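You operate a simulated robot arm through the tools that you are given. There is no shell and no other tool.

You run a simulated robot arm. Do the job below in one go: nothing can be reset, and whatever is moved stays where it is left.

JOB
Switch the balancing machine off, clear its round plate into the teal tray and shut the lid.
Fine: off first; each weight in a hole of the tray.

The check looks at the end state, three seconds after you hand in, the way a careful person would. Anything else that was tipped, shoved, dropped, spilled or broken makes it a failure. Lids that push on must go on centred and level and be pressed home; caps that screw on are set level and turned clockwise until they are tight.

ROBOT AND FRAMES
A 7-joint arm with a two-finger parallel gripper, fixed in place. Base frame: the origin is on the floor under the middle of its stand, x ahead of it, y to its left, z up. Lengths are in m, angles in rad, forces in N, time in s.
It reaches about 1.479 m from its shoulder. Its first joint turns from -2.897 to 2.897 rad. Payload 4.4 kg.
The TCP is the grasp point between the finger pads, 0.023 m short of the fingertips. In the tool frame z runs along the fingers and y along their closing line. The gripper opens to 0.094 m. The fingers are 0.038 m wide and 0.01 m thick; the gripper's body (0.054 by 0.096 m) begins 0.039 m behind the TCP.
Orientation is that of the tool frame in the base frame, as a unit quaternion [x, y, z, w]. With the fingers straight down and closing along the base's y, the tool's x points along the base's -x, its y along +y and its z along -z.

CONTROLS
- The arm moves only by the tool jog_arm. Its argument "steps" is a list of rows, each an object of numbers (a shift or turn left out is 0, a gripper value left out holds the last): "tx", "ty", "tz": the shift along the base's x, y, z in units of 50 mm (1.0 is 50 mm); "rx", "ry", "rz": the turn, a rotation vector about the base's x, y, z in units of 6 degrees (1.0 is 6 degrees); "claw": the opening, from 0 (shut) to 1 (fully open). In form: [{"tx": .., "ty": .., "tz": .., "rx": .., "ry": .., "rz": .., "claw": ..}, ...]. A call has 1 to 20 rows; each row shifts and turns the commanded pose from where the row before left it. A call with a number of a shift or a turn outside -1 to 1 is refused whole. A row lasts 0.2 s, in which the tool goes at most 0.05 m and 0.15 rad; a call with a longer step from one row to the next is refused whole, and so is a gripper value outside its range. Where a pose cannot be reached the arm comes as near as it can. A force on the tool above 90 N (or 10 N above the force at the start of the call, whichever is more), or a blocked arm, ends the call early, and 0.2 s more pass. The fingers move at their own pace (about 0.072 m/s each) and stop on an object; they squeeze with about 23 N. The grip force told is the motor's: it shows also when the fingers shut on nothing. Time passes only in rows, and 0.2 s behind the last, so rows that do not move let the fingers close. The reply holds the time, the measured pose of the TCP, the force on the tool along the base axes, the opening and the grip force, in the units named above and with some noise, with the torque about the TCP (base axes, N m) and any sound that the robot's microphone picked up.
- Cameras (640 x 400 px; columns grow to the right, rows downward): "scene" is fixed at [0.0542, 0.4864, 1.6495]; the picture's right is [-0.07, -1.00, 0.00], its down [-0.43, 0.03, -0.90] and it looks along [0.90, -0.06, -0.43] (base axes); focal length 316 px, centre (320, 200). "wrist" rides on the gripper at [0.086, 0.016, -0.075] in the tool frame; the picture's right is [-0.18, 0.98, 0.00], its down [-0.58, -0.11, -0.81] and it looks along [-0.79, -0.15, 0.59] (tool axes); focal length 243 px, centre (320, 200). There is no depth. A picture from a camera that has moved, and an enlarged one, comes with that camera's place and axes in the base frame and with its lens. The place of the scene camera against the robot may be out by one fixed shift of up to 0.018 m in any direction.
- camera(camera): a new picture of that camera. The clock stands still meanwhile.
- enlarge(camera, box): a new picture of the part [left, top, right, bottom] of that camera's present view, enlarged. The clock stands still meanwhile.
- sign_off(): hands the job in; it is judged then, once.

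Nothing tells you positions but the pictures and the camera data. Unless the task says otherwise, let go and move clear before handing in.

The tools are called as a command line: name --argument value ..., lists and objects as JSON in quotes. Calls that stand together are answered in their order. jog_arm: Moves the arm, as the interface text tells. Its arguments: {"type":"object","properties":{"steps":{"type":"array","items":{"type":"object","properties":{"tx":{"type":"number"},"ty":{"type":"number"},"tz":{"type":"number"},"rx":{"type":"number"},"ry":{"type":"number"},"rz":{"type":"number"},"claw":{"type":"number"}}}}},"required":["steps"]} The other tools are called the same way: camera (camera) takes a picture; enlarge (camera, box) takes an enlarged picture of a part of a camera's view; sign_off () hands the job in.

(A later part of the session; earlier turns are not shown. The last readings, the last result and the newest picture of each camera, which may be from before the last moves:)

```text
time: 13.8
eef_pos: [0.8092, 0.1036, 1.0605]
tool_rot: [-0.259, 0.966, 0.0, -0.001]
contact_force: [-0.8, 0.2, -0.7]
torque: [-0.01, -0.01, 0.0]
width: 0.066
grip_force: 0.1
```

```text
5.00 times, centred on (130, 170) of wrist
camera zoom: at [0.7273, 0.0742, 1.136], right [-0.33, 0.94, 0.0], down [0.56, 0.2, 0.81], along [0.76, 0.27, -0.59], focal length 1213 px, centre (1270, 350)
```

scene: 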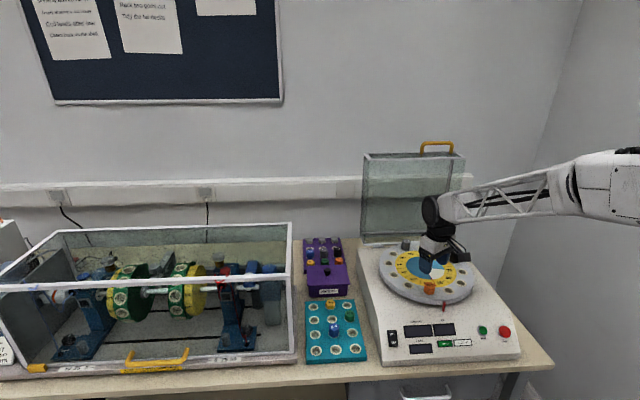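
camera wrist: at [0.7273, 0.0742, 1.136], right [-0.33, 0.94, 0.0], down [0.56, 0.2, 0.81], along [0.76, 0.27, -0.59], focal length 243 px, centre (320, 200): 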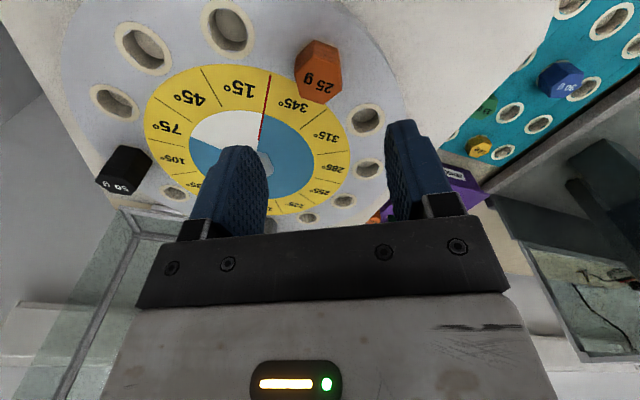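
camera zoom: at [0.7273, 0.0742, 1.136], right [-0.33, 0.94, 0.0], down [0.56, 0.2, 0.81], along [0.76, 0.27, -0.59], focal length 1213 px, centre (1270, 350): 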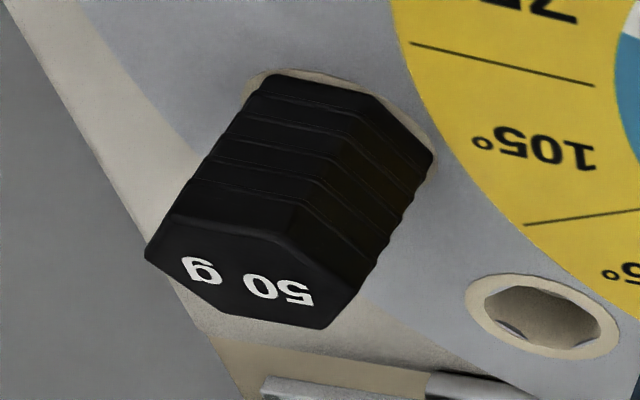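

The gripper is lined up with the flats. I'll correct y by about 1 mm and go down around the weight.

jog_arm --steps '[{"tz": -0.5, "ty": -0.024, "claw": 0.62}, {"tz": -0.5, "claw": 0.62}, {"tz": -0.4, "claw": 0.62}, {"tz": -0.2, "claw": 0.62}, {"claw": 0.62}]'

camera --camera "wrist"

enlarge --camera "scene" --box '[390, 230, 480, 310]'

```text
time: 15.0
eef_pos: [0.809, 0.1018, 0.9795]
tool_rot: [-0.258, 0.966, -0.001, 0.0]
contact_force: [-0.7, 0.3, 0.1]
torque: [-0.03, 0.06, 0.02]
width: 0.0583
grip_force: 0.1
```

```text
taken
camera wrist: at [0.7266, 0.0717, 1.0549], right [-0.33, 0.94, 0.0], down [0.56, 0.2, 0.81], along [0.76, 0.27, -0.59], focal length 243 px, centre (320, 200)
```

wrist: 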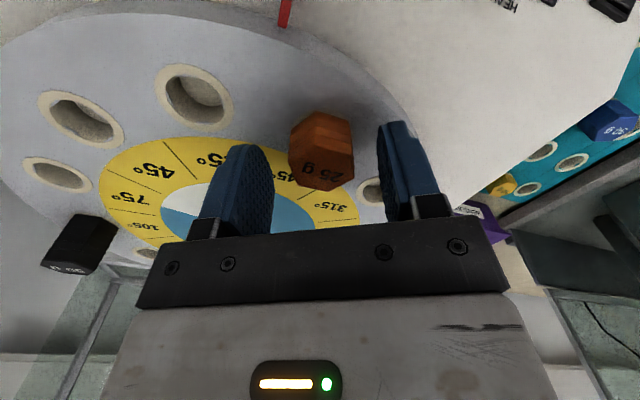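

```text
5.00 times, centred on (435, 270) of scene
camera zoom: at [0.0542, 0.4864, 1.6495], right [-0.07, -1.0, 0.0], down [-0.43, 0.03, -0.9], along [0.9, -0.06, -0.43], focal length 1578 px, centre (-255, -150)
```

zoom: 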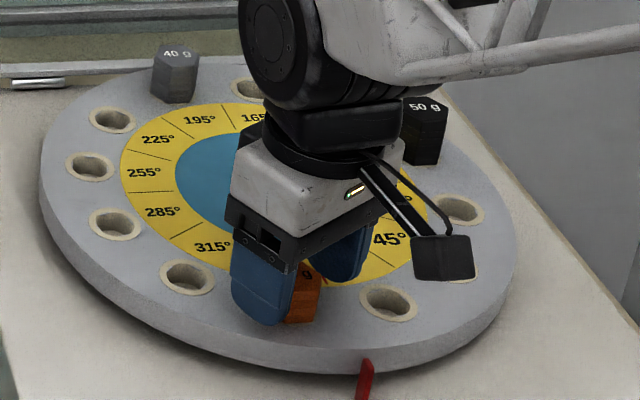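

The weight is centred between the pads. I'll go down another 6.5 mm and grip.

jog_arm --steps '[{"tz": -0.07, "claw": 0.62}, {"tz": -0.06, "claw": 0.62}, {"claw": 0.62}, {"claw": 0}, {"claw": 0}, {"claw": 0}, {"claw": 0}]'

enlarge --camera "wrist" --box '[180, 60, 460, 240]'

```text
time: 16.6
eef_pos: [0.8112, 0.1011, 0.9738]
tool_rot: [-0.259, 0.966, -0.001, 0.0]
contact_force: [-0.8, -0.5, -0.1]
torque: [-0.06, -0.01, 0.05]
width: 0.0302
grip_force: 22.9
```

```text
2.22 times, centred on (320, 150) of wrist
camera zoom: at [0.7266, 0.072, 1.0485], right [-0.33, 0.94, 0.0], down [0.56, 0.2, 0.81], along [0.76, 0.27, -0.59], focal length 539 px, centre (320, 311)
```

zoom: 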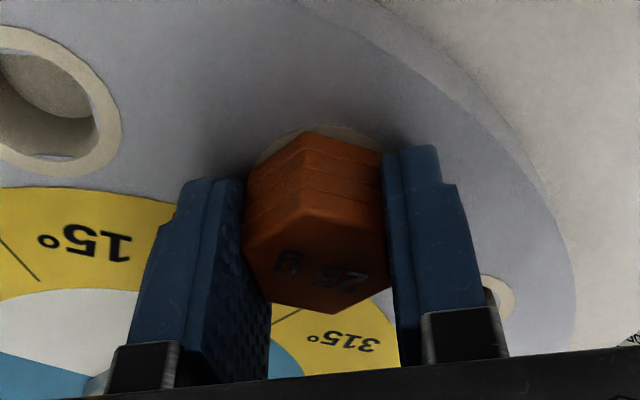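

It's gripped across the flats at 30.2 mm. I'll lift straight up.

jog_arm --steps '[{"tz": 0.15}, {"tz": 0.2}, {"tz": 0.3}, {"tz": 0.5}, {"tz": 0.5}, {"tz": 0.5}, {}]'

camera --camera "wrist"

enlarge --camera "scene" --box '[380, 210, 490, 310]'

```text
time: 18.2
eef_pos: [0.8095, 0.1039, 1.0832]
tool_rot: [-0.259, 0.966, 0.0, 0.0]
contact_force: [0.1, 1.9, -0.8]
torque: [0.01, 0.01, 0.04]
width: 0.0303
grip_force: 22.9
```

```text
taken
camera wrist: at [0.7271, 0.0746, 1.1568], right [-0.33, 0.94, 0.0], down [0.56, 0.2, 0.81], along [0.76, 0.27, -0.59], focal length 243 px, centre (320, 200)
```

wrist: 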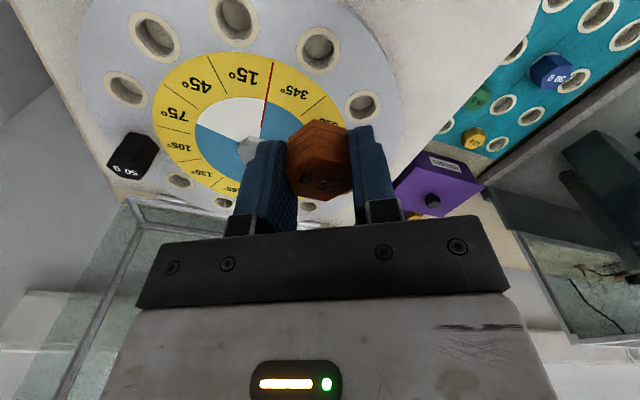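

```text
4.00 times, centred on (435, 260) of scene
camera zoom: at [0.0542, 0.4864, 1.6495], right [-0.07, -1.0, 0.0], down [-0.43, 0.03, -0.9], along [0.9, -0.06, -0.43], focal length 1262 px, centre (-140, -40)
```

zoom: 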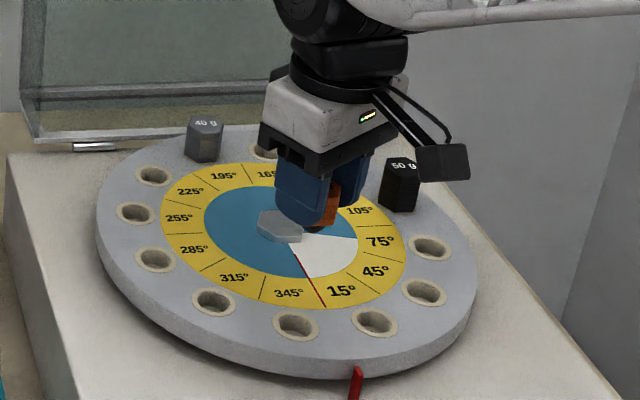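

The weight is out of the plate. I'll check what sits below it (peg length) before going to the tray.

enlarge --camera "scene" --box '[440, 240, 480, 275]'

enlarge --camera "wrist" --box '[280, 20, 370, 210]'

enlarge --camera "wrist" --box '[430, 0, 640, 160]'

```text
11.43 times, centred on (460, 258) of scene
camera zoom: at [0.0542, 0.4864, 1.6495], right [-0.07, -1.0, 0.0], down [-0.43, 0.03, -0.9], along [0.9, -0.06, -0.43], focal length 3606 px, centre (-1280, -457)
```

zoom: 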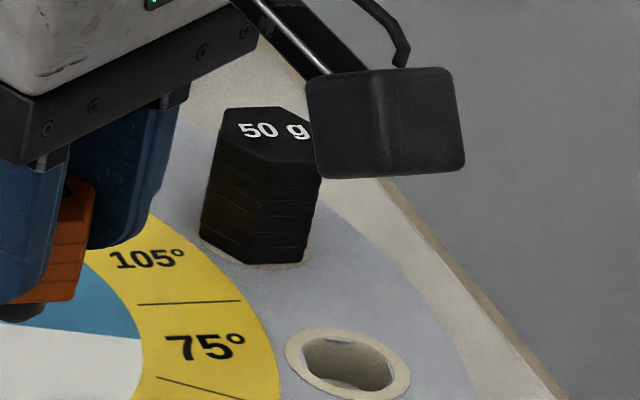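

```text
2.11 times, centred on (325, 115) of wrist
camera zoom: at [0.7271, 0.0746, 1.1568], right [-0.33, 0.94, 0.0], down [0.56, 0.2, 0.81], along [0.76, 0.27, -0.59], focal length 511 px, centre (310, 379)
```

zoom: 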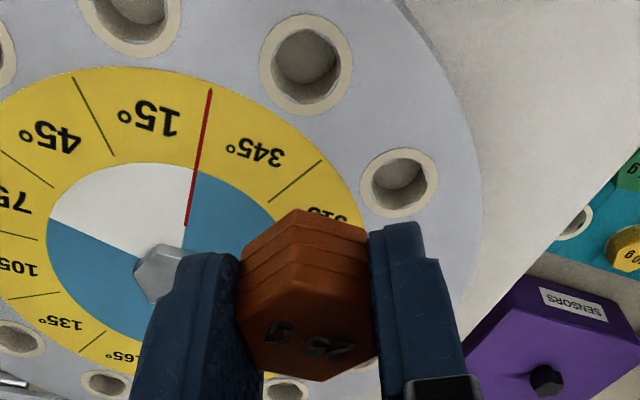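

```text
2.50 times, centred on (535, 80) of wrist
camera zoom: at [0.7271, 0.0746, 1.1568], right [-0.33, 0.94, 0.0], down [0.56, 0.2, 0.81], along [0.76, 0.27, -0.59], focal length 606 px, centre (-218, 500)
```

zoom: 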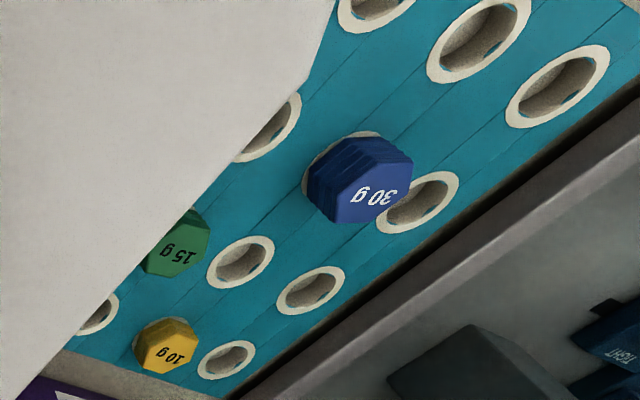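

The weight has a short dark peg under it. I'll carry it over to the front row of the tray, staying high until clear of the machine.

jog_arm --steps '[{"tx": -0.29, "ty": 0.83, "tz": -0.05}, {"tx": -0.29, "ty": 0.83, "tz": -0.05}, {"tx": -0.29, "ty": 0.83, "tz": -0.05}, {"tx": -0.29, "ty": 0.83, "tz": -0.05}, {"tx": -0.29, "ty": 0.83, "tz": -0.05}, {"tx": -0.29, "ty": 0.83, "tz": -0.05}, {"tz": -0.6}, {"tz": -0.6}, {}]'

camera --camera "wrist"

enlarge --camera "scene" --box '[280, 240, 400, 370]'

```text
time: 20.2
eef_pos: [0.72, 0.3522, 1.0069]
tool_rot: [-0.258, 0.966, 0.001, 0.0]
contact_force: [0.4, -0.2, 0.4]
torque: [0.04, 0.0, 0.05]
width: 0.0299
grip_force: 22.7
```

```text
taken
camera wrist: at [0.637, 0.3223, 1.0816], right [-0.33, 0.94, 0.0], down [0.56, 0.2, 0.81], along [0.76, 0.27, -0.59], focal length 243 px, centre (320, 200)
```

wrist: 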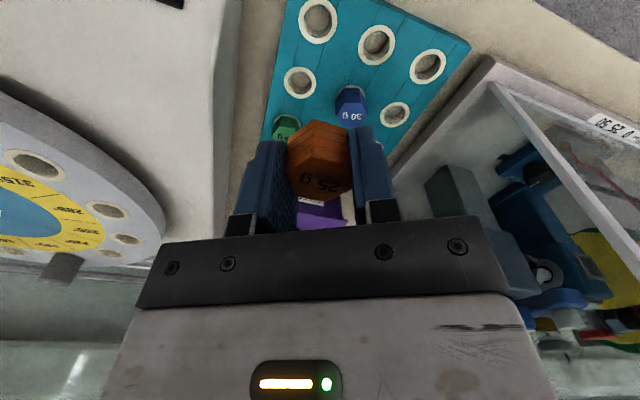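

```text
3.08 times, centred on (340, 305) of scene
camera zoom: at [0.0542, 0.4864, 1.6495], right [-0.07, -1.0, 0.0], down [-0.43, 0.03, -0.9], along [0.9, -0.06, -0.43], focal length 971 px, centre (258, -123)
```

zoom: 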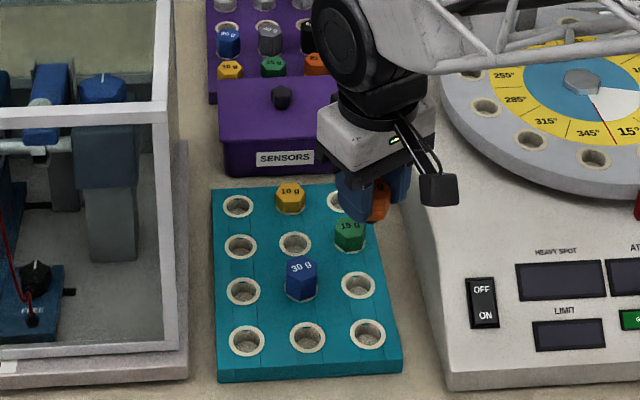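

enlarge --camera "wrist" --box '[260, 0, 480, 137]'

```text
2.91 times, centred on (370, 68) of wrist
camera zoom: at [0.637, 0.3223, 1.0816], right [-0.33, 0.94, 0.0], down [0.56, 0.2, 0.81], along [0.76, 0.27, -0.59], focal length 706 px, centre (174, 582)
```

zoom: 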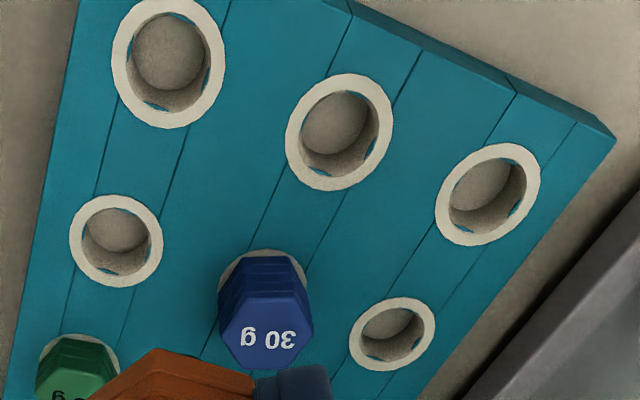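

The tray holes form a 60 mm grid with its top near z 0.822, and the front row hole nearest the machine is at about (0.7155, 0.348). I'll nudge over it, go lower and look again.

jog_arm --steps '[{"tx": -0.076, "ty": -0.064, "tz": -0.5}, {"tz": -0.7}, {"tz": -0.6}, {"tz": -0.2}, {}]'

camera --camera "wrist"

enlarge --camera "wrist" --box '[230, 0, 430, 210]'

enlarge --camera "scene" --box '[320, 270, 400, 370]'

```text
time: 21.4
eef_pos: [0.7195, 0.3443, 0.9059]
tool_rot: [-0.259, 0.966, 0.0, 0.0]
contact_force: [-0.3, -0.2, -0.4]
torque: [0.0, 0.03, 0.01]
width: 0.0302
grip_force: 22.8
```

```text
taken
camera wrist: at [0.6362, 0.3164, 0.9805], right [-0.33, 0.94, 0.0], down [0.56, 0.2, 0.81], along [0.76, 0.27, -0.59], focal length 243 px, centre (320, 200)
```

wrist: 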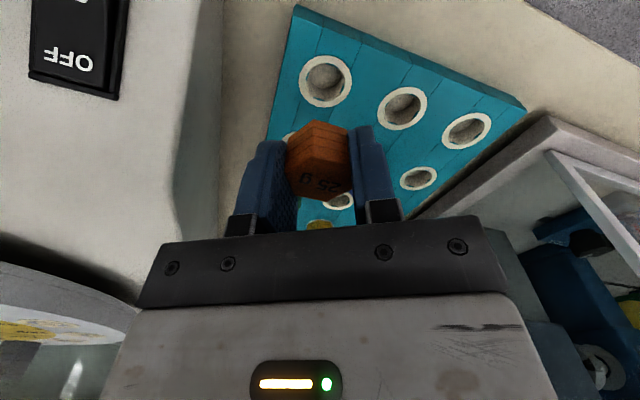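

```text
1.90 times, centred on (330, 105) of wrist
camera zoom: at [0.6362, 0.3164, 0.9805], right [-0.33, 0.94, 0.0], down [0.56, 0.2, 0.81], along [0.76, 0.27, -0.59], focal length 462 px, centre (301, 381)
```

zoom: 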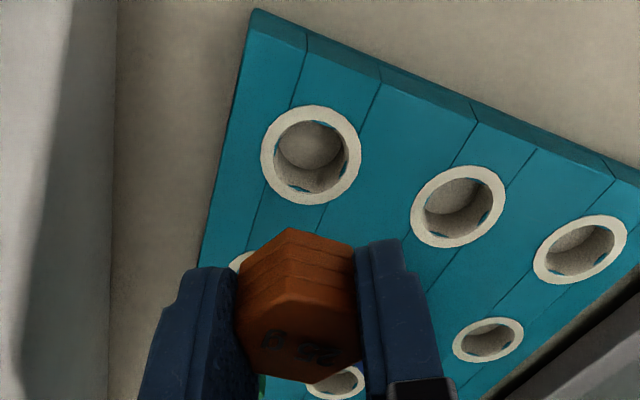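

```text
4.00 times, centred on (360, 320) of scene
camera zoom: at [0.0542, 0.4864, 1.6495], right [-0.07, -1.0, 0.0], down [-0.43, 0.03, -0.9], along [0.9, -0.06, -0.43], focal length 1262 px, centre (160, -280)
```

zoom: 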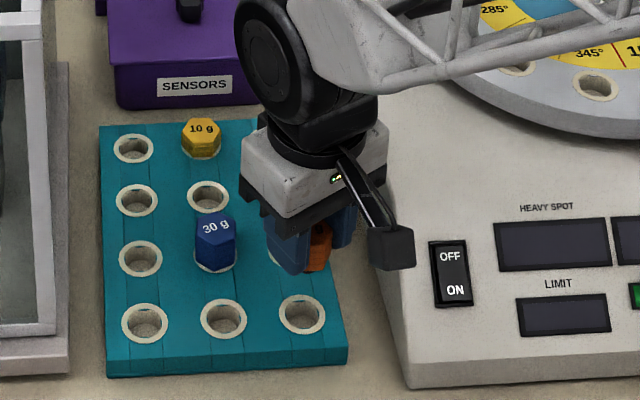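

I'm about 4 mm off the hole centre, so I'll correct that, go a bit lower and check again.

jog_arm --steps '[{"tx": -0.086, "ty": 0.062, "tz": -0.2}, {"tz": -0.2}, {}]'

enlarge --camera "wrist" --box '[250, 50, 410, 210]'

enlarge --camera "scene" --box '[340, 300, 390, 360]'

```text
time: 22.2
eef_pos: [0.7159, 0.3501, 0.8861]
tool_rot: [-0.259, 0.966, 0.0, 0.0]
contact_force: [0.0, -1.5, 0.3]
torque: [0.01, 0.03, 0.02]
width: 0.0303
grip_force: 23.2
```

```text
2.50 times, centred on (330, 130) of wrist
camera zoom: at [0.6326, 0.32, 0.9608], right [-0.33, 0.94, 0.0], down [0.56, 0.2, 0.81], along [0.76, 0.27, -0.59], focal length 606 px, centre (295, 375)
```

zoom: 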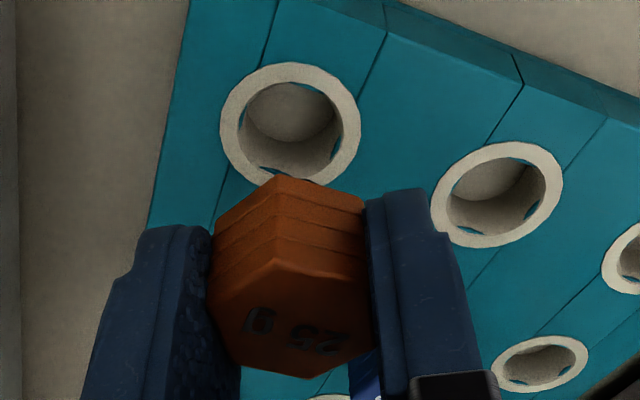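

```text
6.67 times, centred on (365, 330) of scene
camera zoom: at [0.0542, 0.4864, 1.6495], right [-0.07, -1.0, 0.0], down [-0.43, 0.03, -0.9], along [0.9, -0.06, -0.43], focal length 2103 px, centre (20, -667)
```

zoom: 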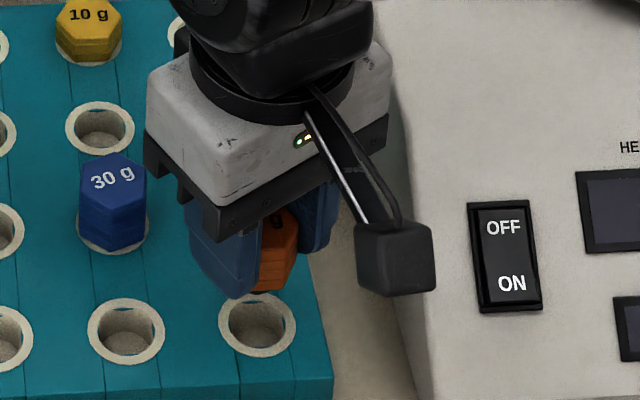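

jog_arm --steps '[{"tx": -0.02, "ty": -0.006, "tz": -0.15}, {"tz": -0.12}, {}]'

enlarge --camera "wrist" --box '[260, 70, 380, 210]'

enlarge --camera "scene" --box '[345, 310, 385, 350]'

```text
time: 23.0
eef_pos: [0.7143, 0.3503, 0.8727]
tool_rot: [-0.259, 0.966, -0.001, 0.0]
contact_force: [-0.3, 0.3, -0.9]
torque: [-0.01, 0.0, -0.01]
width: 0.0301
grip_force: 23.0
```

```text
2.86 times, centred on (320, 140) of wrist
camera zoom: at [0.6305, 0.3201, 0.9476], right [-0.33, 0.94, 0.0], down [0.56, 0.2, 0.81], along [0.76, 0.27, -0.59], focal length 693 px, centre (320, 371)
```

zoom: 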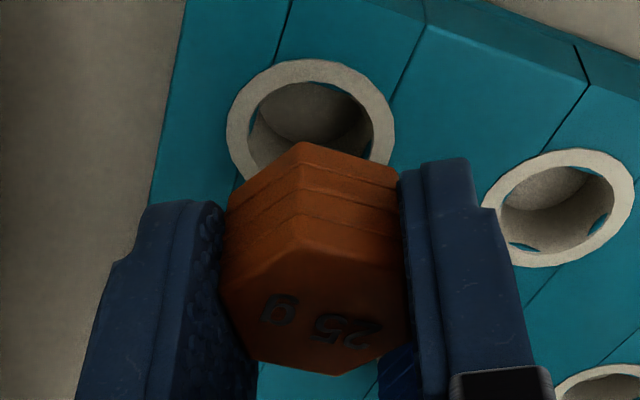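

```text
10.00 times, centred on (365, 330) of scene
camera zoom: at [0.0542, 0.4864, 1.6495], right [-0.07, -1.0, 0.0], down [-0.43, 0.03, -0.9], along [0.9, -0.06, -0.43], focal length 3155 px, centre (-130, -1100)
```

zoom: 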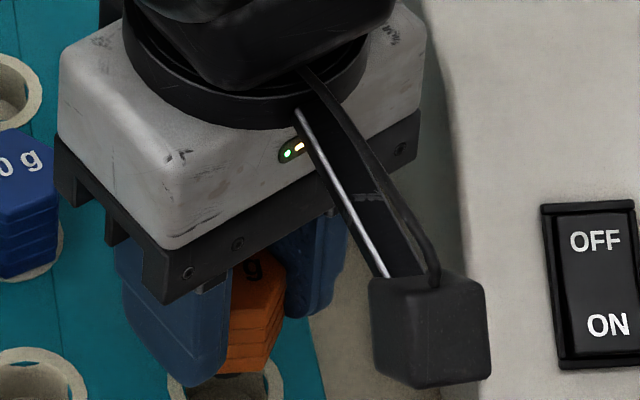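

Aligned to about 1 mm. I'll nudge 1 mm and lower gently.

jog_arm --steps '[{"tx": 0.006, "ty": -0.018, "tz": -0.06}, {"tz": -0.08}, {"tz": -0.08}, {}]'

enlarge --camera "wrist" --box '[260, 70, 380, 210]'

enlarge --camera "scene" --box '[345, 310, 385, 350]'

```text
time: 24.0
eef_pos: [0.7136, 0.3478, 0.8613]
tool_rot: [-0.259, 0.966, 0.0, 0.0]
contact_force: [-0.6, 0.0, 0.4]
torque: [-0.01, 0.01, 0.01]
width: 0.03
grip_force: 23.0
```

```text
2.86 times, centred on (320, 140) of wrist
camera zoom: at [0.6304, 0.3185, 0.9369], right [-0.33, 0.94, 0.0], down [0.56, 0.2, 0.81], along [0.76, 0.27, -0.59], focal length 693 px, centre (320, 371)
```

zoom: 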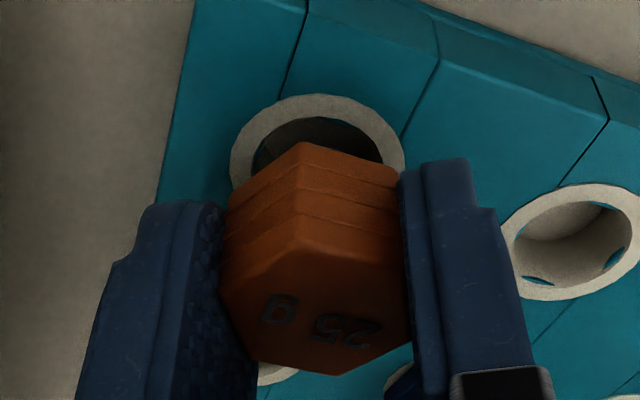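

```text
10.00 times, centred on (365, 330) of scene
camera zoom: at [0.0542, 0.4864, 1.6495], right [-0.07, -1.0, 0.0], down [-0.43, 0.03, -0.9], along [0.9, -0.06, -0.43], focal length 3155 px, centre (-130, -1100)
```

zoom: 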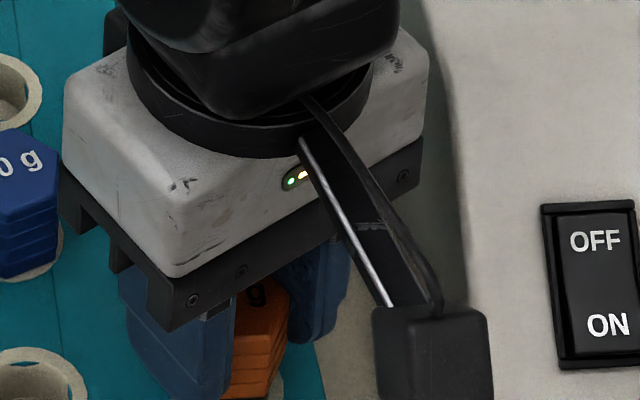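

Still free and centred. Continuing down in small steps.

jog_arm --steps '[{"tz": -0.06}, {"tz": -0.06}, {"tz": -0.04}, {}]'

enlarge --camera "wrist" --box '[260, 70, 380, 210]'

```text
time: 25.0
eef_pos: [0.7128, 0.3488, 0.8536]
tool_rot: [-0.259, 0.966, -0.001, 0.0]
contact_force: [1.3, 0.1, 0.0]
torque: [0.0, 0.02, -0.03]
width: 0.03
grip_force: 22.9
```

```text
2.86 times, centred on (320, 140) of wrist
camera zoom: at [0.6298, 0.3192, 0.9289], right [-0.33, 0.94, 0.0], down [0.56, 0.2, 0.81], along [0.76, 0.27, -0.59], focal length 693 px, centre (320, 371)
```

zoom: 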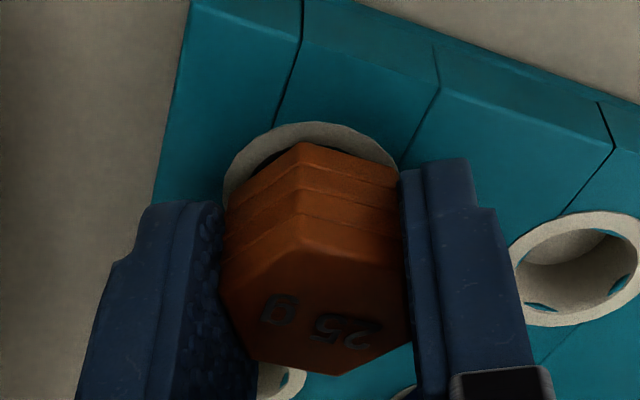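

jog_arm --steps '[{"tz": -0.04}, {"tz": -0.04}, {}]'

enlarge --camera "wrist" --box '[260, 70, 380, 210]'

```text
time: 25.8
eef_pos: [0.7143, 0.3491, 0.8512]
tool_rot: [-0.259, 0.966, 0.0, -0.001]
contact_force: [-1.2, -0.3, 0.1]
torque: [-0.01, -0.02, 0.03]
width: 0.03
grip_force: 22.9
```

```text
2.86 times, centred on (320, 140) of wrist
camera zoom: at [0.6306, 0.3197, 0.9246], right [-0.33, 0.94, 0.0], down [0.56, 0.2, 0.81], along [0.76, 0.27, -0.59], focal length 693 px, centre (320, 371)
```

zoom: 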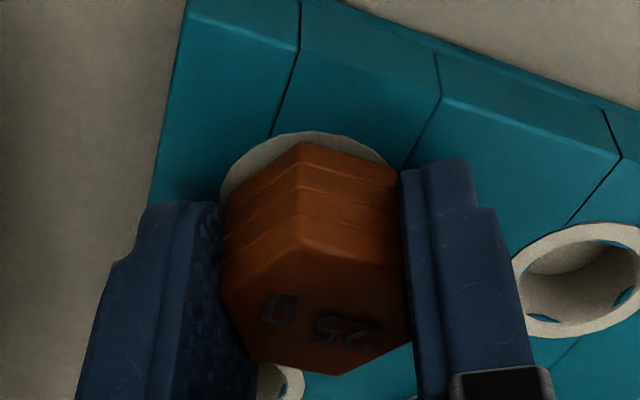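

jog_arm --steps '[{"tz": -0.03}, {}]'

```text
time: 26.4
eef_pos: [0.714, 0.3497, 0.8492]
tool_rot: [-0.259, 0.966, 0.0, 0.001]
contact_force: [-0.7, -0.2, -0.5]
torque: [-0.01, 0.01, -0.02]
width: 0.0303
grip_force: 23.3
```

jog_arm --steps '[{"tz": -0.03}, {}]'

enlarge --camera "wrist" --box '[260, 70, 380, 210]'

```text
time: 27.0
eef_pos: [0.715, 0.3493, 0.8485]
tool_rot: [-0.259, 0.966, -0.001, 0.001]
contact_force: [-1.8, 0.9, 11.9]
torque: [-0.04, 0.11, 0.01]
width: 0.03
grip_force: 23.4
```

```text
2.86 times, centred on (320, 140) of wrist
camera zoom: at [0.6319, 0.3201, 0.9229], right [-0.33, 0.94, 0.0], down [0.56, 0.2, 0.81], along [0.76, 0.27, -0.59], focal length 693 px, centre (320, 371)
```

zoom: 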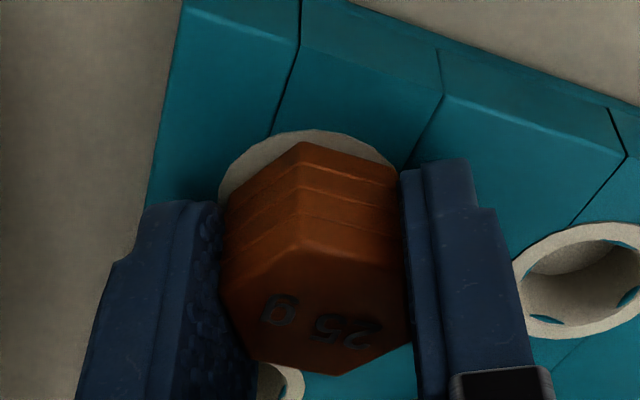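

Seated: contact force came at z≈0.849, as expected. I'll ease off, open slightly, and rise.

jog_arm --steps '[{"tz": 0.03}, {"claw": 0.48}, {"claw": 0.48}, {"claw": 0.48}, {"tz": 0.3, "claw": 0.48}, {"tz": 0.5, "claw": 0.48}, {"tz": 0.6, "claw": 0.48}, {"tz": 0.6, "claw": 0.48}, {"claw": 0.48}]'

camera --camera "wrist"

enlarge --camera "scene" --box '[300, 290, 390, 365]'

```text
time: 29.0
eef_pos: [0.7129, 0.348, 0.9482]
tool_rot: [-0.258, 0.966, -0.001, 0.0]
contact_force: [-0.9, -0.4, -0.2]
torque: [-0.01, 0.03, 0.01]
width: 0.0454
grip_force: 0.1
```

```text
taken
camera wrist: at [0.6295, 0.3189, 1.0233], right [-0.33, 0.94, 0.0], down [0.56, 0.2, 0.81], along [0.76, 0.27, -0.59], focal length 243 px, centre (320, 200)
```

wrist: 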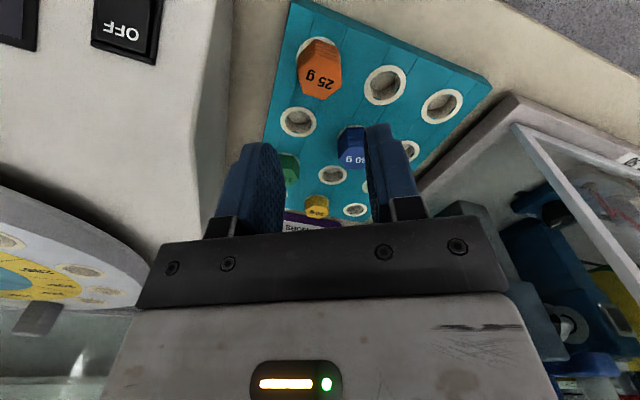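

```text
5.33 times, centred on (345, 328) of scene
camera zoom: at [0.0542, 0.4864, 1.6495], right [-0.07, -1.0, 0.0], down [-0.43, 0.03, -0.9], along [0.9, -0.06, -0.43], focal length 1683 px, centre (187, -480)
```

zoom: 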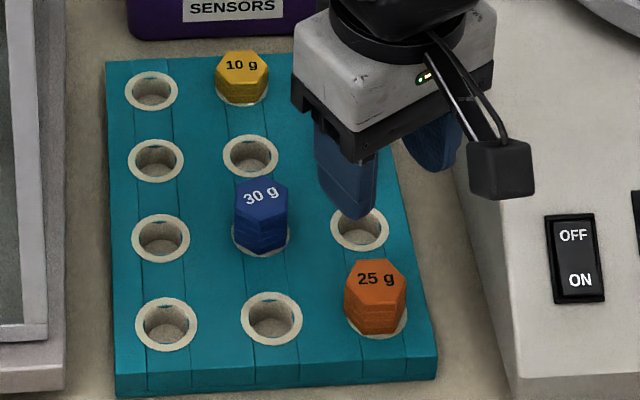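

The orange weight sits in the tray like the others, and the actual hole position is about (0.714, 0.349). Next is the black 50 g near (0.967, −0.053). Its flats also face ±x, so I'll keep the same wrist angle.

jog_arm --steps '[{"tz": 0.9, "claw": 0.62}, {"tz": 0.9, "claw": 0.62}, {"tz": 0.6, "tx": 0.3, "ty": -0.5, "claw": 0.62}, {"tx": 0.46, "ty": -0.73, "claw": 0.62}, {"tx": 0.46, "ty": -0.73, "claw": 0.62}, {"tx": 0.46, "ty": -0.73, "claw": 0.62}, {"tx": 0.46, "ty": -0.73, "claw": 0.62}, {"tx": 0.46, "ty": -0.73, "claw": 0.62}, {"tx": 0.46, "ty": -0.73, "claw": 0.62}, {"tx": 0.46, "ty": -0.73, "claw": 0.62}, {"tx": 0.46, "ty": -0.73, "claw": 0.62}, {"tx": 0.46, "ty": -0.73, "claw": 0.62}, {"tx": 0.46, "ty": -0.73, "claw": 0.62}, {"tx": 0.18, "ty": -0.22, "claw": 0.62}, {"claw": 0.62}]'

camera --camera "wrist"

camera --camera "scene"

```text
time: 32.2
eef_pos: [0.9695, -0.0527, 1.0671]
tool_rot: [-0.259, 0.966, 0.001, 0.0]
contact_force: [0.0, -0.1, -0.4]
torque: [-0.01, 0.01, -0.01]
width: 0.0586
grip_force: 0.1
```

```text
taken
camera wrist: at [0.8858, -0.0825, 1.1411], right [-0.33, 0.94, 0.0], down [0.56, 0.2, 0.81], along [0.76, 0.27, -0.59], focal length 243 px, centre (320, 200)
```

wrist: 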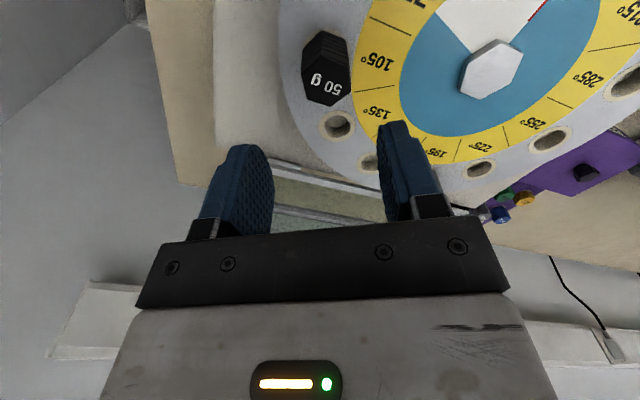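

```text
taken
```

scene: 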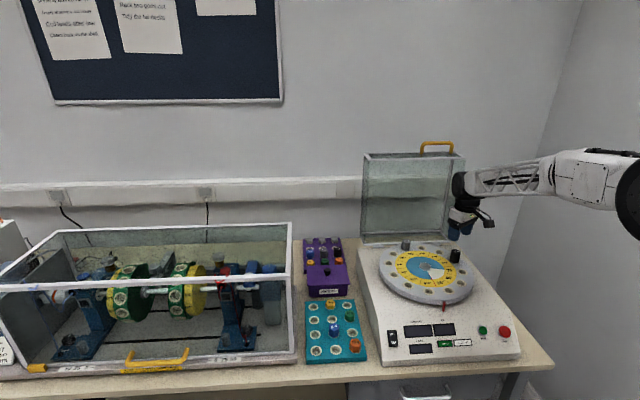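

enlarge --camera "wrist" --box '[280, 20, 380, 115]'

enlarge --camera "scene" --box '[400, 170, 500, 290]'

```text
4.21 times, centred on (330, 68) of wrist
camera zoom: at [0.8858, -0.0825, 1.1411], right [-0.33, 0.94, 0.0], down [0.56, 0.2, 0.81], along [0.76, 0.27, -0.59], focal length 1022 px, centre (278, 758)
```

zoom: 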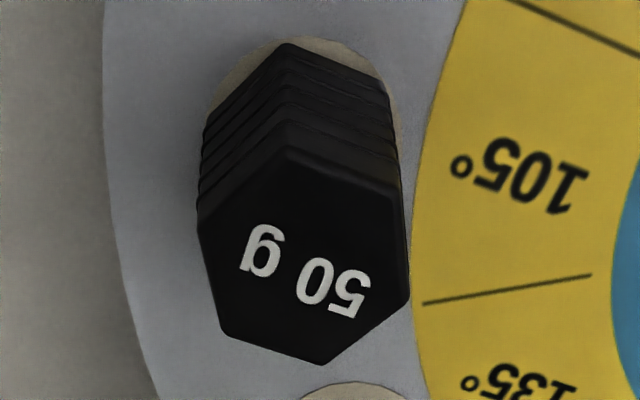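

```text
3.33 times, centred on (450, 230) of scene
camera zoom: at [0.0542, 0.4864, 1.6495], right [-0.07, -1.0, 0.0], down [-0.43, 0.03, -0.9], along [0.9, -0.06, -0.43], focal length 1052 px, centre (-113, 100)
```

zoom: 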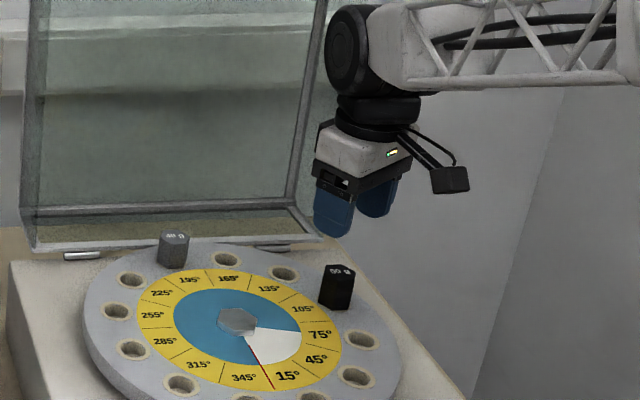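

The weight is about 6 mm from the tool axis, so I'll correct for that and go down to just above it to re-check.

jog_arm --steps '[{"tx": -0.11, "ty": 0.07, "tz": -0.4, "claw": 0.62}, {"tz": -0.5, "claw": 0.62}, {"claw": 0.62}, {"claw": 0.62}]'

enlarge --camera "wrist" --box '[230, 60, 420, 190]'

```text
time: 33.2
eef_pos: [0.9624, -0.0505, 1.0243]
tool_rot: [-0.258, 0.966, 0.0, -0.001]
contact_force: [-0.1, 0.4, 0.0]
torque: [-0.01, -0.02, 0.02]
width: 0.0582
grip_force: 0.0
```

```text
3.08 times, centred on (325, 125) of wrist
camera zoom: at [0.8792, -0.0789, 1.098], right [-0.33, 0.94, 0.0], down [0.56, 0.2, 0.81], along [0.76, 0.27, -0.59], focal length 746 px, centre (305, 431)
```

zoom: 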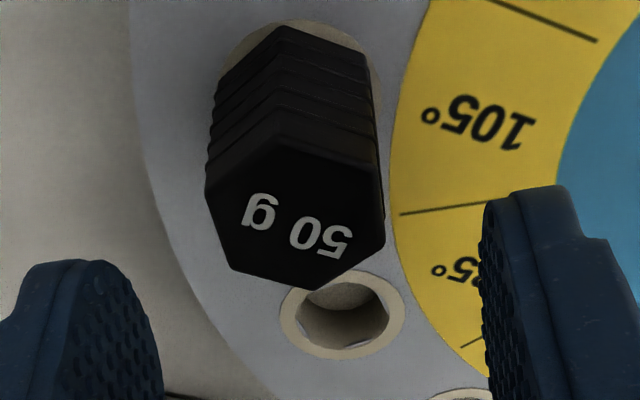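

Aligned within 1 mm. I'll go down around it, staying clear of the plate.

jog_arm --steps '[{"tx": 0.01, "tz": -0.3, "claw": 0.62}, {"tz": -0.3, "claw": 0.62}, {"tz": -0.2, "claw": 0.62}, {"tz": -0.12, "claw": 0.62}, {"claw": 0.62}]'

enlarge --camera "wrist" --box '[200, 60, 440, 240]'

enlarge --camera "scene" --box '[400, 200, 500, 290]'

```text
time: 34.4
eef_pos: [0.9624, -0.0484, 0.9773]
tool_rot: [-0.259, 0.966, 0.0, 0.0]
contact_force: [-0.4, 0.7, 0.2]
torque: [0.02, 0.01, -0.01]
width: 0.0582
grip_force: 0.1
```

```text
2.22 times, centred on (320, 150) of wrist
camera zoom: at [0.8791, -0.0776, 1.052], right [-0.33, 0.94, 0.0], down [0.56, 0.2, 0.81], along [0.76, 0.27, -0.59], focal length 539 px, centre (320, 311)
```

zoom: 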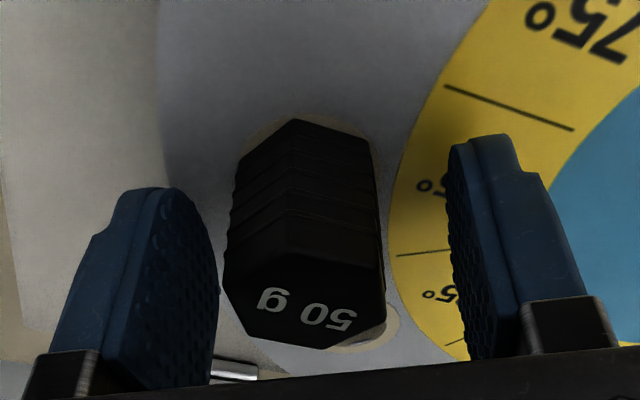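

```text
4.44 times, centred on (450, 245) of scene
camera zoom: at [0.0542, 0.4864, 1.6495], right [-0.07, -1.0, 0.0], down [-0.43, 0.03, -0.9], along [0.9, -0.06, -0.43], focal length 1402 px, centre (-258, 0)
```

zoom: 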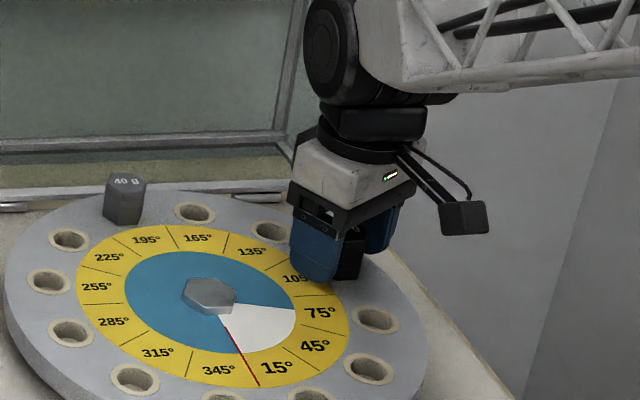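

The black weight is centred between the pads. I'll lower 3 mm, grip and lift.

jog_arm --steps '[{"tz": -0.06, "claw": 0.62}, {"claw": 0.62}, {"claw": 0}, {"claw": 0}, {"claw": 0}, {"claw": 0}, {"tz": 0.12}, {"tz": 0.2}, {"tz": 0.3}, {"tz": 0.5}, {"tz": 0.6}, {"tz": 0.6}, {}]'

camera --camera "wrist"

enlarge --camera "scene" --box '[370, 170, 500, 310]'

```text
time: 37.2
eef_pos: [0.9645, -0.0478, 1.0882]
tool_rot: [-0.26, 0.966, 0.0, 0.0]
contact_force: [0.0, -0.8, -1.0]
torque: [-0.05, 0.0, 0.0]
width: 0.0308
grip_force: 23.2
```

```text
taken
camera wrist: at [0.8807, -0.0777, 1.1633], right [-0.33, 0.94, 0.0], down [0.56, 0.2, 0.81], along [0.76, 0.27, -0.59], focal length 243 px, centre (320, 200)
```

wrist: 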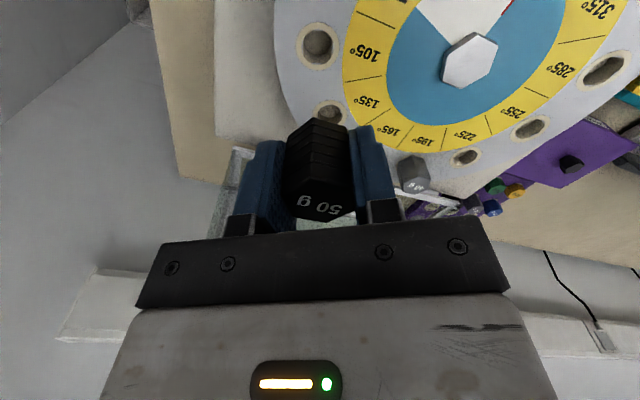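

```text
2.86 times, centred on (435, 240) of scene
camera zoom: at [0.0542, 0.4864, 1.6495], right [-0.07, -1.0, 0.0], down [-0.43, 0.03, -0.9], along [0.9, -0.06, -0.43], focal length 901 px, centre (-9, 86)
```

zoom: 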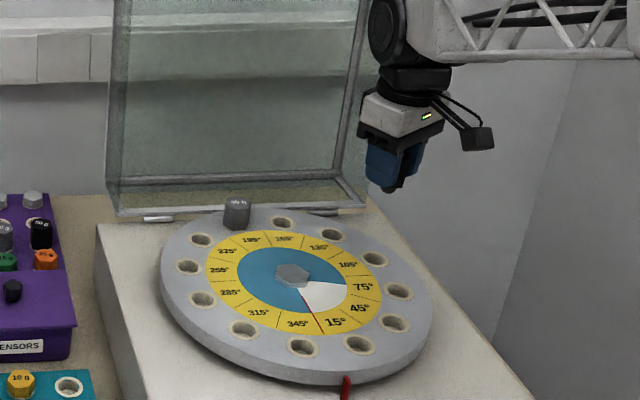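

The black weight is out. For the tray I want the fingers closing along x to stay clear of neighbours and of the glass rig, so I'll turn another +60° on the way to the front-middle hole.

jog_arm --steps '[{"tx": -0.3, "ty": 0.6, "rz": 1}, {"tx": -0.42, "ty": 0.76, "rz": 1}, {"tx": -0.42, "ty": 0.76, "rz": 1}, {"tx": -0.42, "ty": 0.76, "rz": 1}, {"tx": -0.42, "ty": 0.76, "rz": 1}, {"tx": -0.42, "ty": 0.76, "rz": 1}, {"tx": -0.42, "ty": 0.76, "rz": 1}, {"tx": -0.42, "ty": 0.76, "rz": 1}, {"tx": -0.42, "ty": 0.76, "rz": 1}, {"tx": -0.42, "ty": 0.76, "rz": 1}, {"tx": -0.42, "ty": 0.76}, {"tx": -0.42, "ty": 0.76}, {}]'

camera --camera "wrist"

camera --camera "scene"

```text
time: 40.0
eef_pos: [0.7177, 0.3982, 1.0891]
tool_rot: [0.707, -0.707, 0.0, 0.0]
contact_force: [0.4, 0.0, -0.8]
torque: [-0.01, 0.04, -0.02]
width: 0.0309
grip_force: 23.4
```

```text
taken
camera wrist: at [0.7017, 0.3111, 1.1632], right [-0.98, 0.18, 0.0], down [0.11, 0.58, 0.81], along [0.15, 0.79, -0.59], focal length 243 px, centre (320, 200)
```

wrist: 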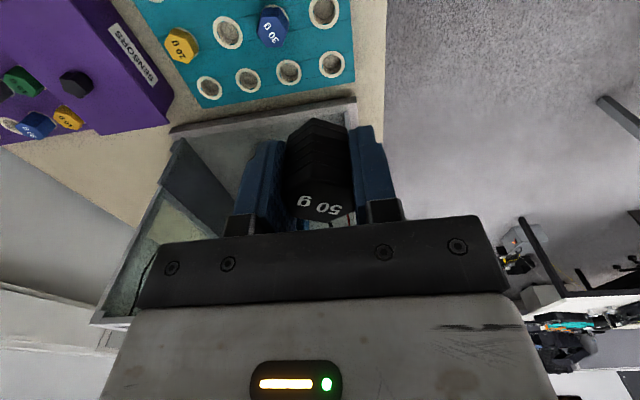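

```text
taken
```

scene: 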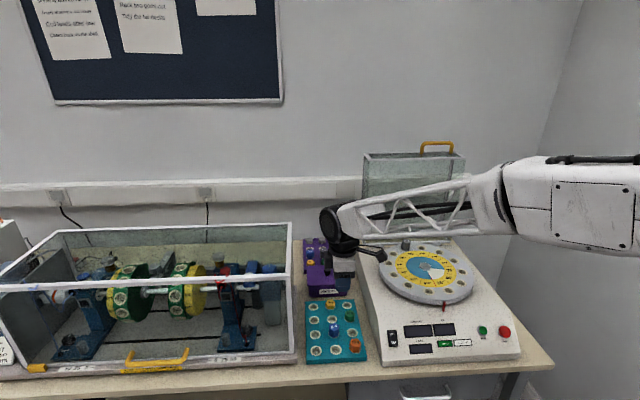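

jog_arm --steps '[{"tx": -0.04, "ty": 0.24, "tz": -0.5}, {"tz": -0.8}, {"tz": -0.8}, {}]'

camera --camera "wrist"

enlarge --camera "wrist" --box '[240, 0, 400, 130]'

enlarge --camera "scene" --box '[290, 240, 400, 370]'

```text
time: 41.0
eef_pos: [0.7149, 0.4101, 0.9814]
tool_rot: [0.707, -0.707, 0.001, 0.0]
contact_force: [0.0, 1.0, 0.2]
torque: [-0.01, -0.01, 0.0]
width: 0.0306
grip_force: 23.0
```

```text
taken
camera wrist: at [0.6991, 0.3225, 1.0574], right [-0.98, 0.18, 0.0], down [0.11, 0.58, 0.81], along [0.15, 0.79, -0.59], focal length 243 px, centre (320, 200)
```

wrist: 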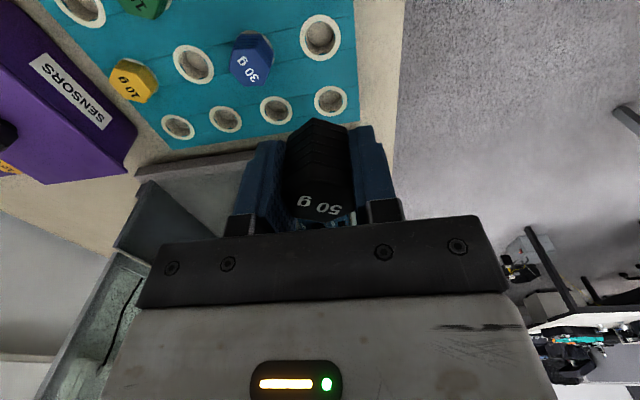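

```text
3.08 times, centred on (320, 65) of wrist
camera zoom: at [0.6991, 0.3225, 1.0574], right [-0.98, 0.18, 0.0], down [0.11, 0.58, 0.81], along [0.15, 0.79, -0.59], focal length 746 px, centre (320, 615)
```

zoom: 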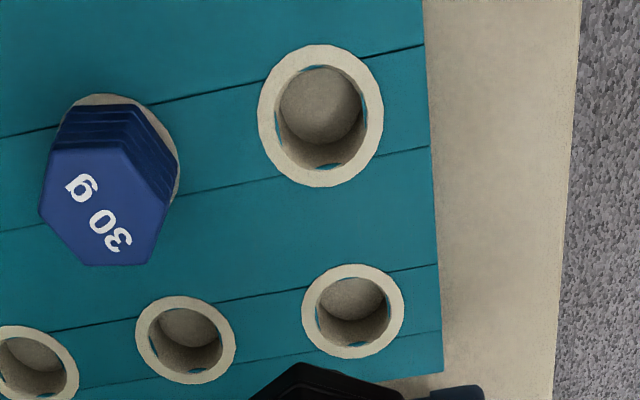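

```text
3.08 times, centred on (345, 305) of scene
camera zoom: at [0.0542, 0.4864, 1.6495], right [-0.07, -1.0, 0.0], down [-0.43, 0.03, -0.9], along [0.9, -0.06, -0.43], focal length 971 px, centre (243, -123)
```

zoom: 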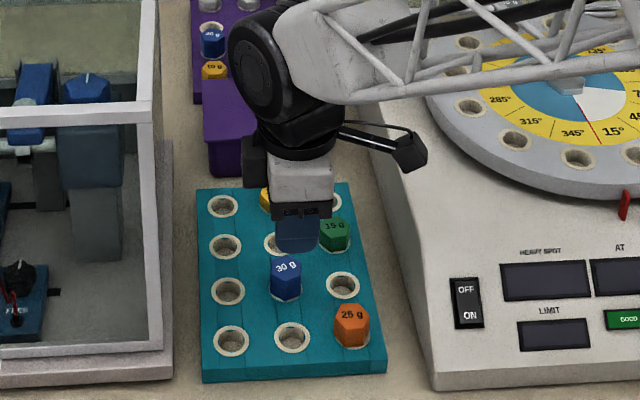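

Nearly on the hole axis. I'll go lower with a 1 mm x correction.

jog_arm --steps '[{"tx": -0.02, "tz": -0.7}, {"tz": -0.7}, {"tz": -0.6}, {}]'

enlarge --camera "wrist" --box '[240, 60, 400, 210]'

enlarge --camera "scene" --box '[310, 290, 380, 360]'

```text
time: 42.0
eef_pos: [0.7128, 0.4132, 0.8853]
tool_rot: [0.707, -0.707, -0.001, 0.0]
contact_force: [0.3, 0.7, -1.0]
torque: [0.02, -0.02, 0.02]
width: 0.0306
grip_force: 22.6
```

```text
2.67 times, centred on (320, 135) of wrist
camera zoom: at [0.6966, 0.3267, 0.9593], right [-0.98, 0.18, 0.0], down [0.11, 0.58, 0.81], along [0.15, 0.79, -0.59], focal length 647 px, centre (320, 373)
```

zoom: 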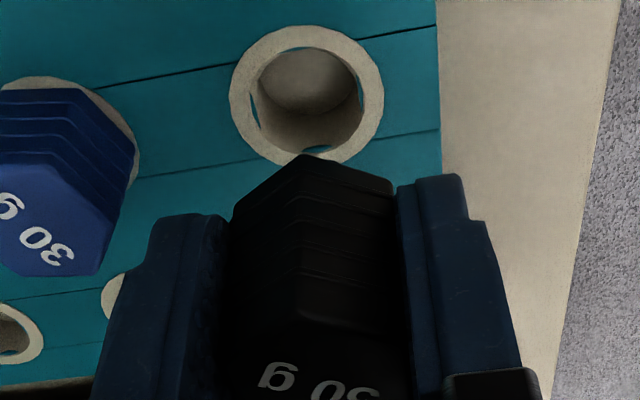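

```text
5.71 times, centred on (345, 325) of scene
camera zoom: at [0.0542, 0.4864, 1.6495], right [-0.07, -1.0, 0.0], down [-0.43, 0.03, -0.9], along [0.9, -0.06, -0.43], focal length 1803 px, centre (177, -514)
```

zoom: 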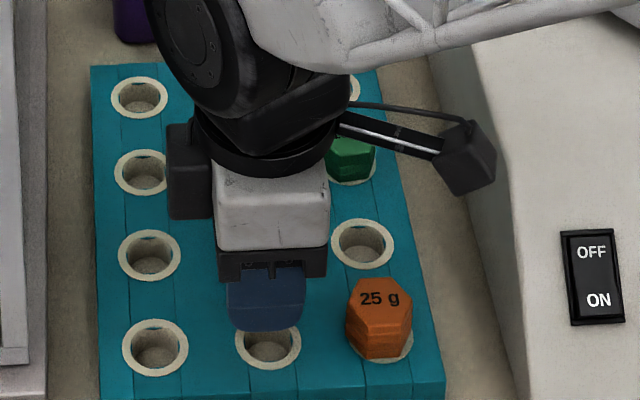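

jog_arm --steps '[{}]'

enlarge --camera "wrist" --box '[270, 60, 370, 130]'

```text
time: 42.4
eef_pos: [0.7124, 0.4144, 0.8847]
tool_rot: [-0.707, 0.707, 0.0, 0.0]
contact_force: [0.0, 0.0, -0.6]
torque: [-0.01, 0.0, 0.0]
width: 0.0306
grip_force: 22.7
```

```text
5.71 times, centred on (320, 95) of wrist
camera zoom: at [0.6966, 0.3266, 0.9596], right [-0.98, 0.18, 0.0], down [0.11, 0.58, 0.81], along [0.15, 0.79, -0.59], focal length 1386 px, centre (320, 800)
```

zoom: 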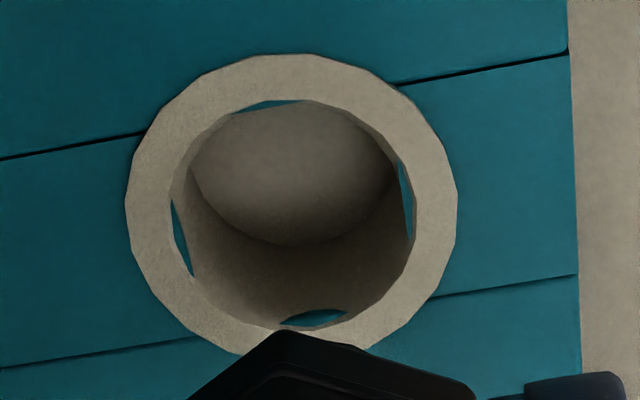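

jog_arm --steps '[{"tx": 0.042, "ty": -0.1}, {}]'

enlarge --camera "wrist" --box '[270, 60, 370, 130]'

```text
time: 43.0
eef_pos: [0.715, 0.4085, 0.8845]
tool_rot: [-0.706, 0.708, 0.001, 0.0]
contact_force: [0.5, -0.2, -0.8]
torque: [0.03, 0.0, 0.01]
width: 0.0306
grip_force: 22.7
```

```text
5.71 times, centred on (320, 95) of wrist
camera zoom: at [0.6985, 0.3207, 0.9596], right [-0.98, 0.18, 0.0], down [0.11, 0.58, 0.81], along [0.15, 0.79, -0.59], focal length 1386 px, centre (320, 800)
```

zoom: 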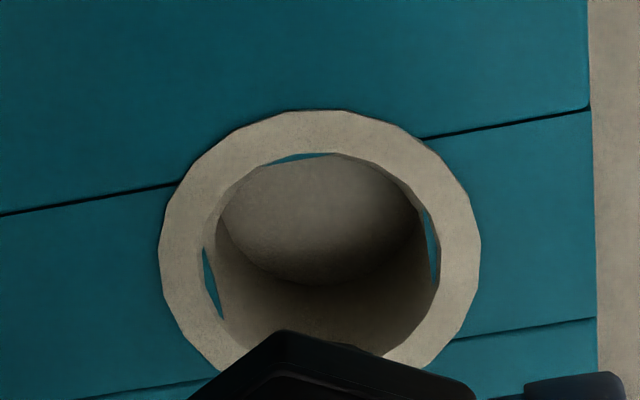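

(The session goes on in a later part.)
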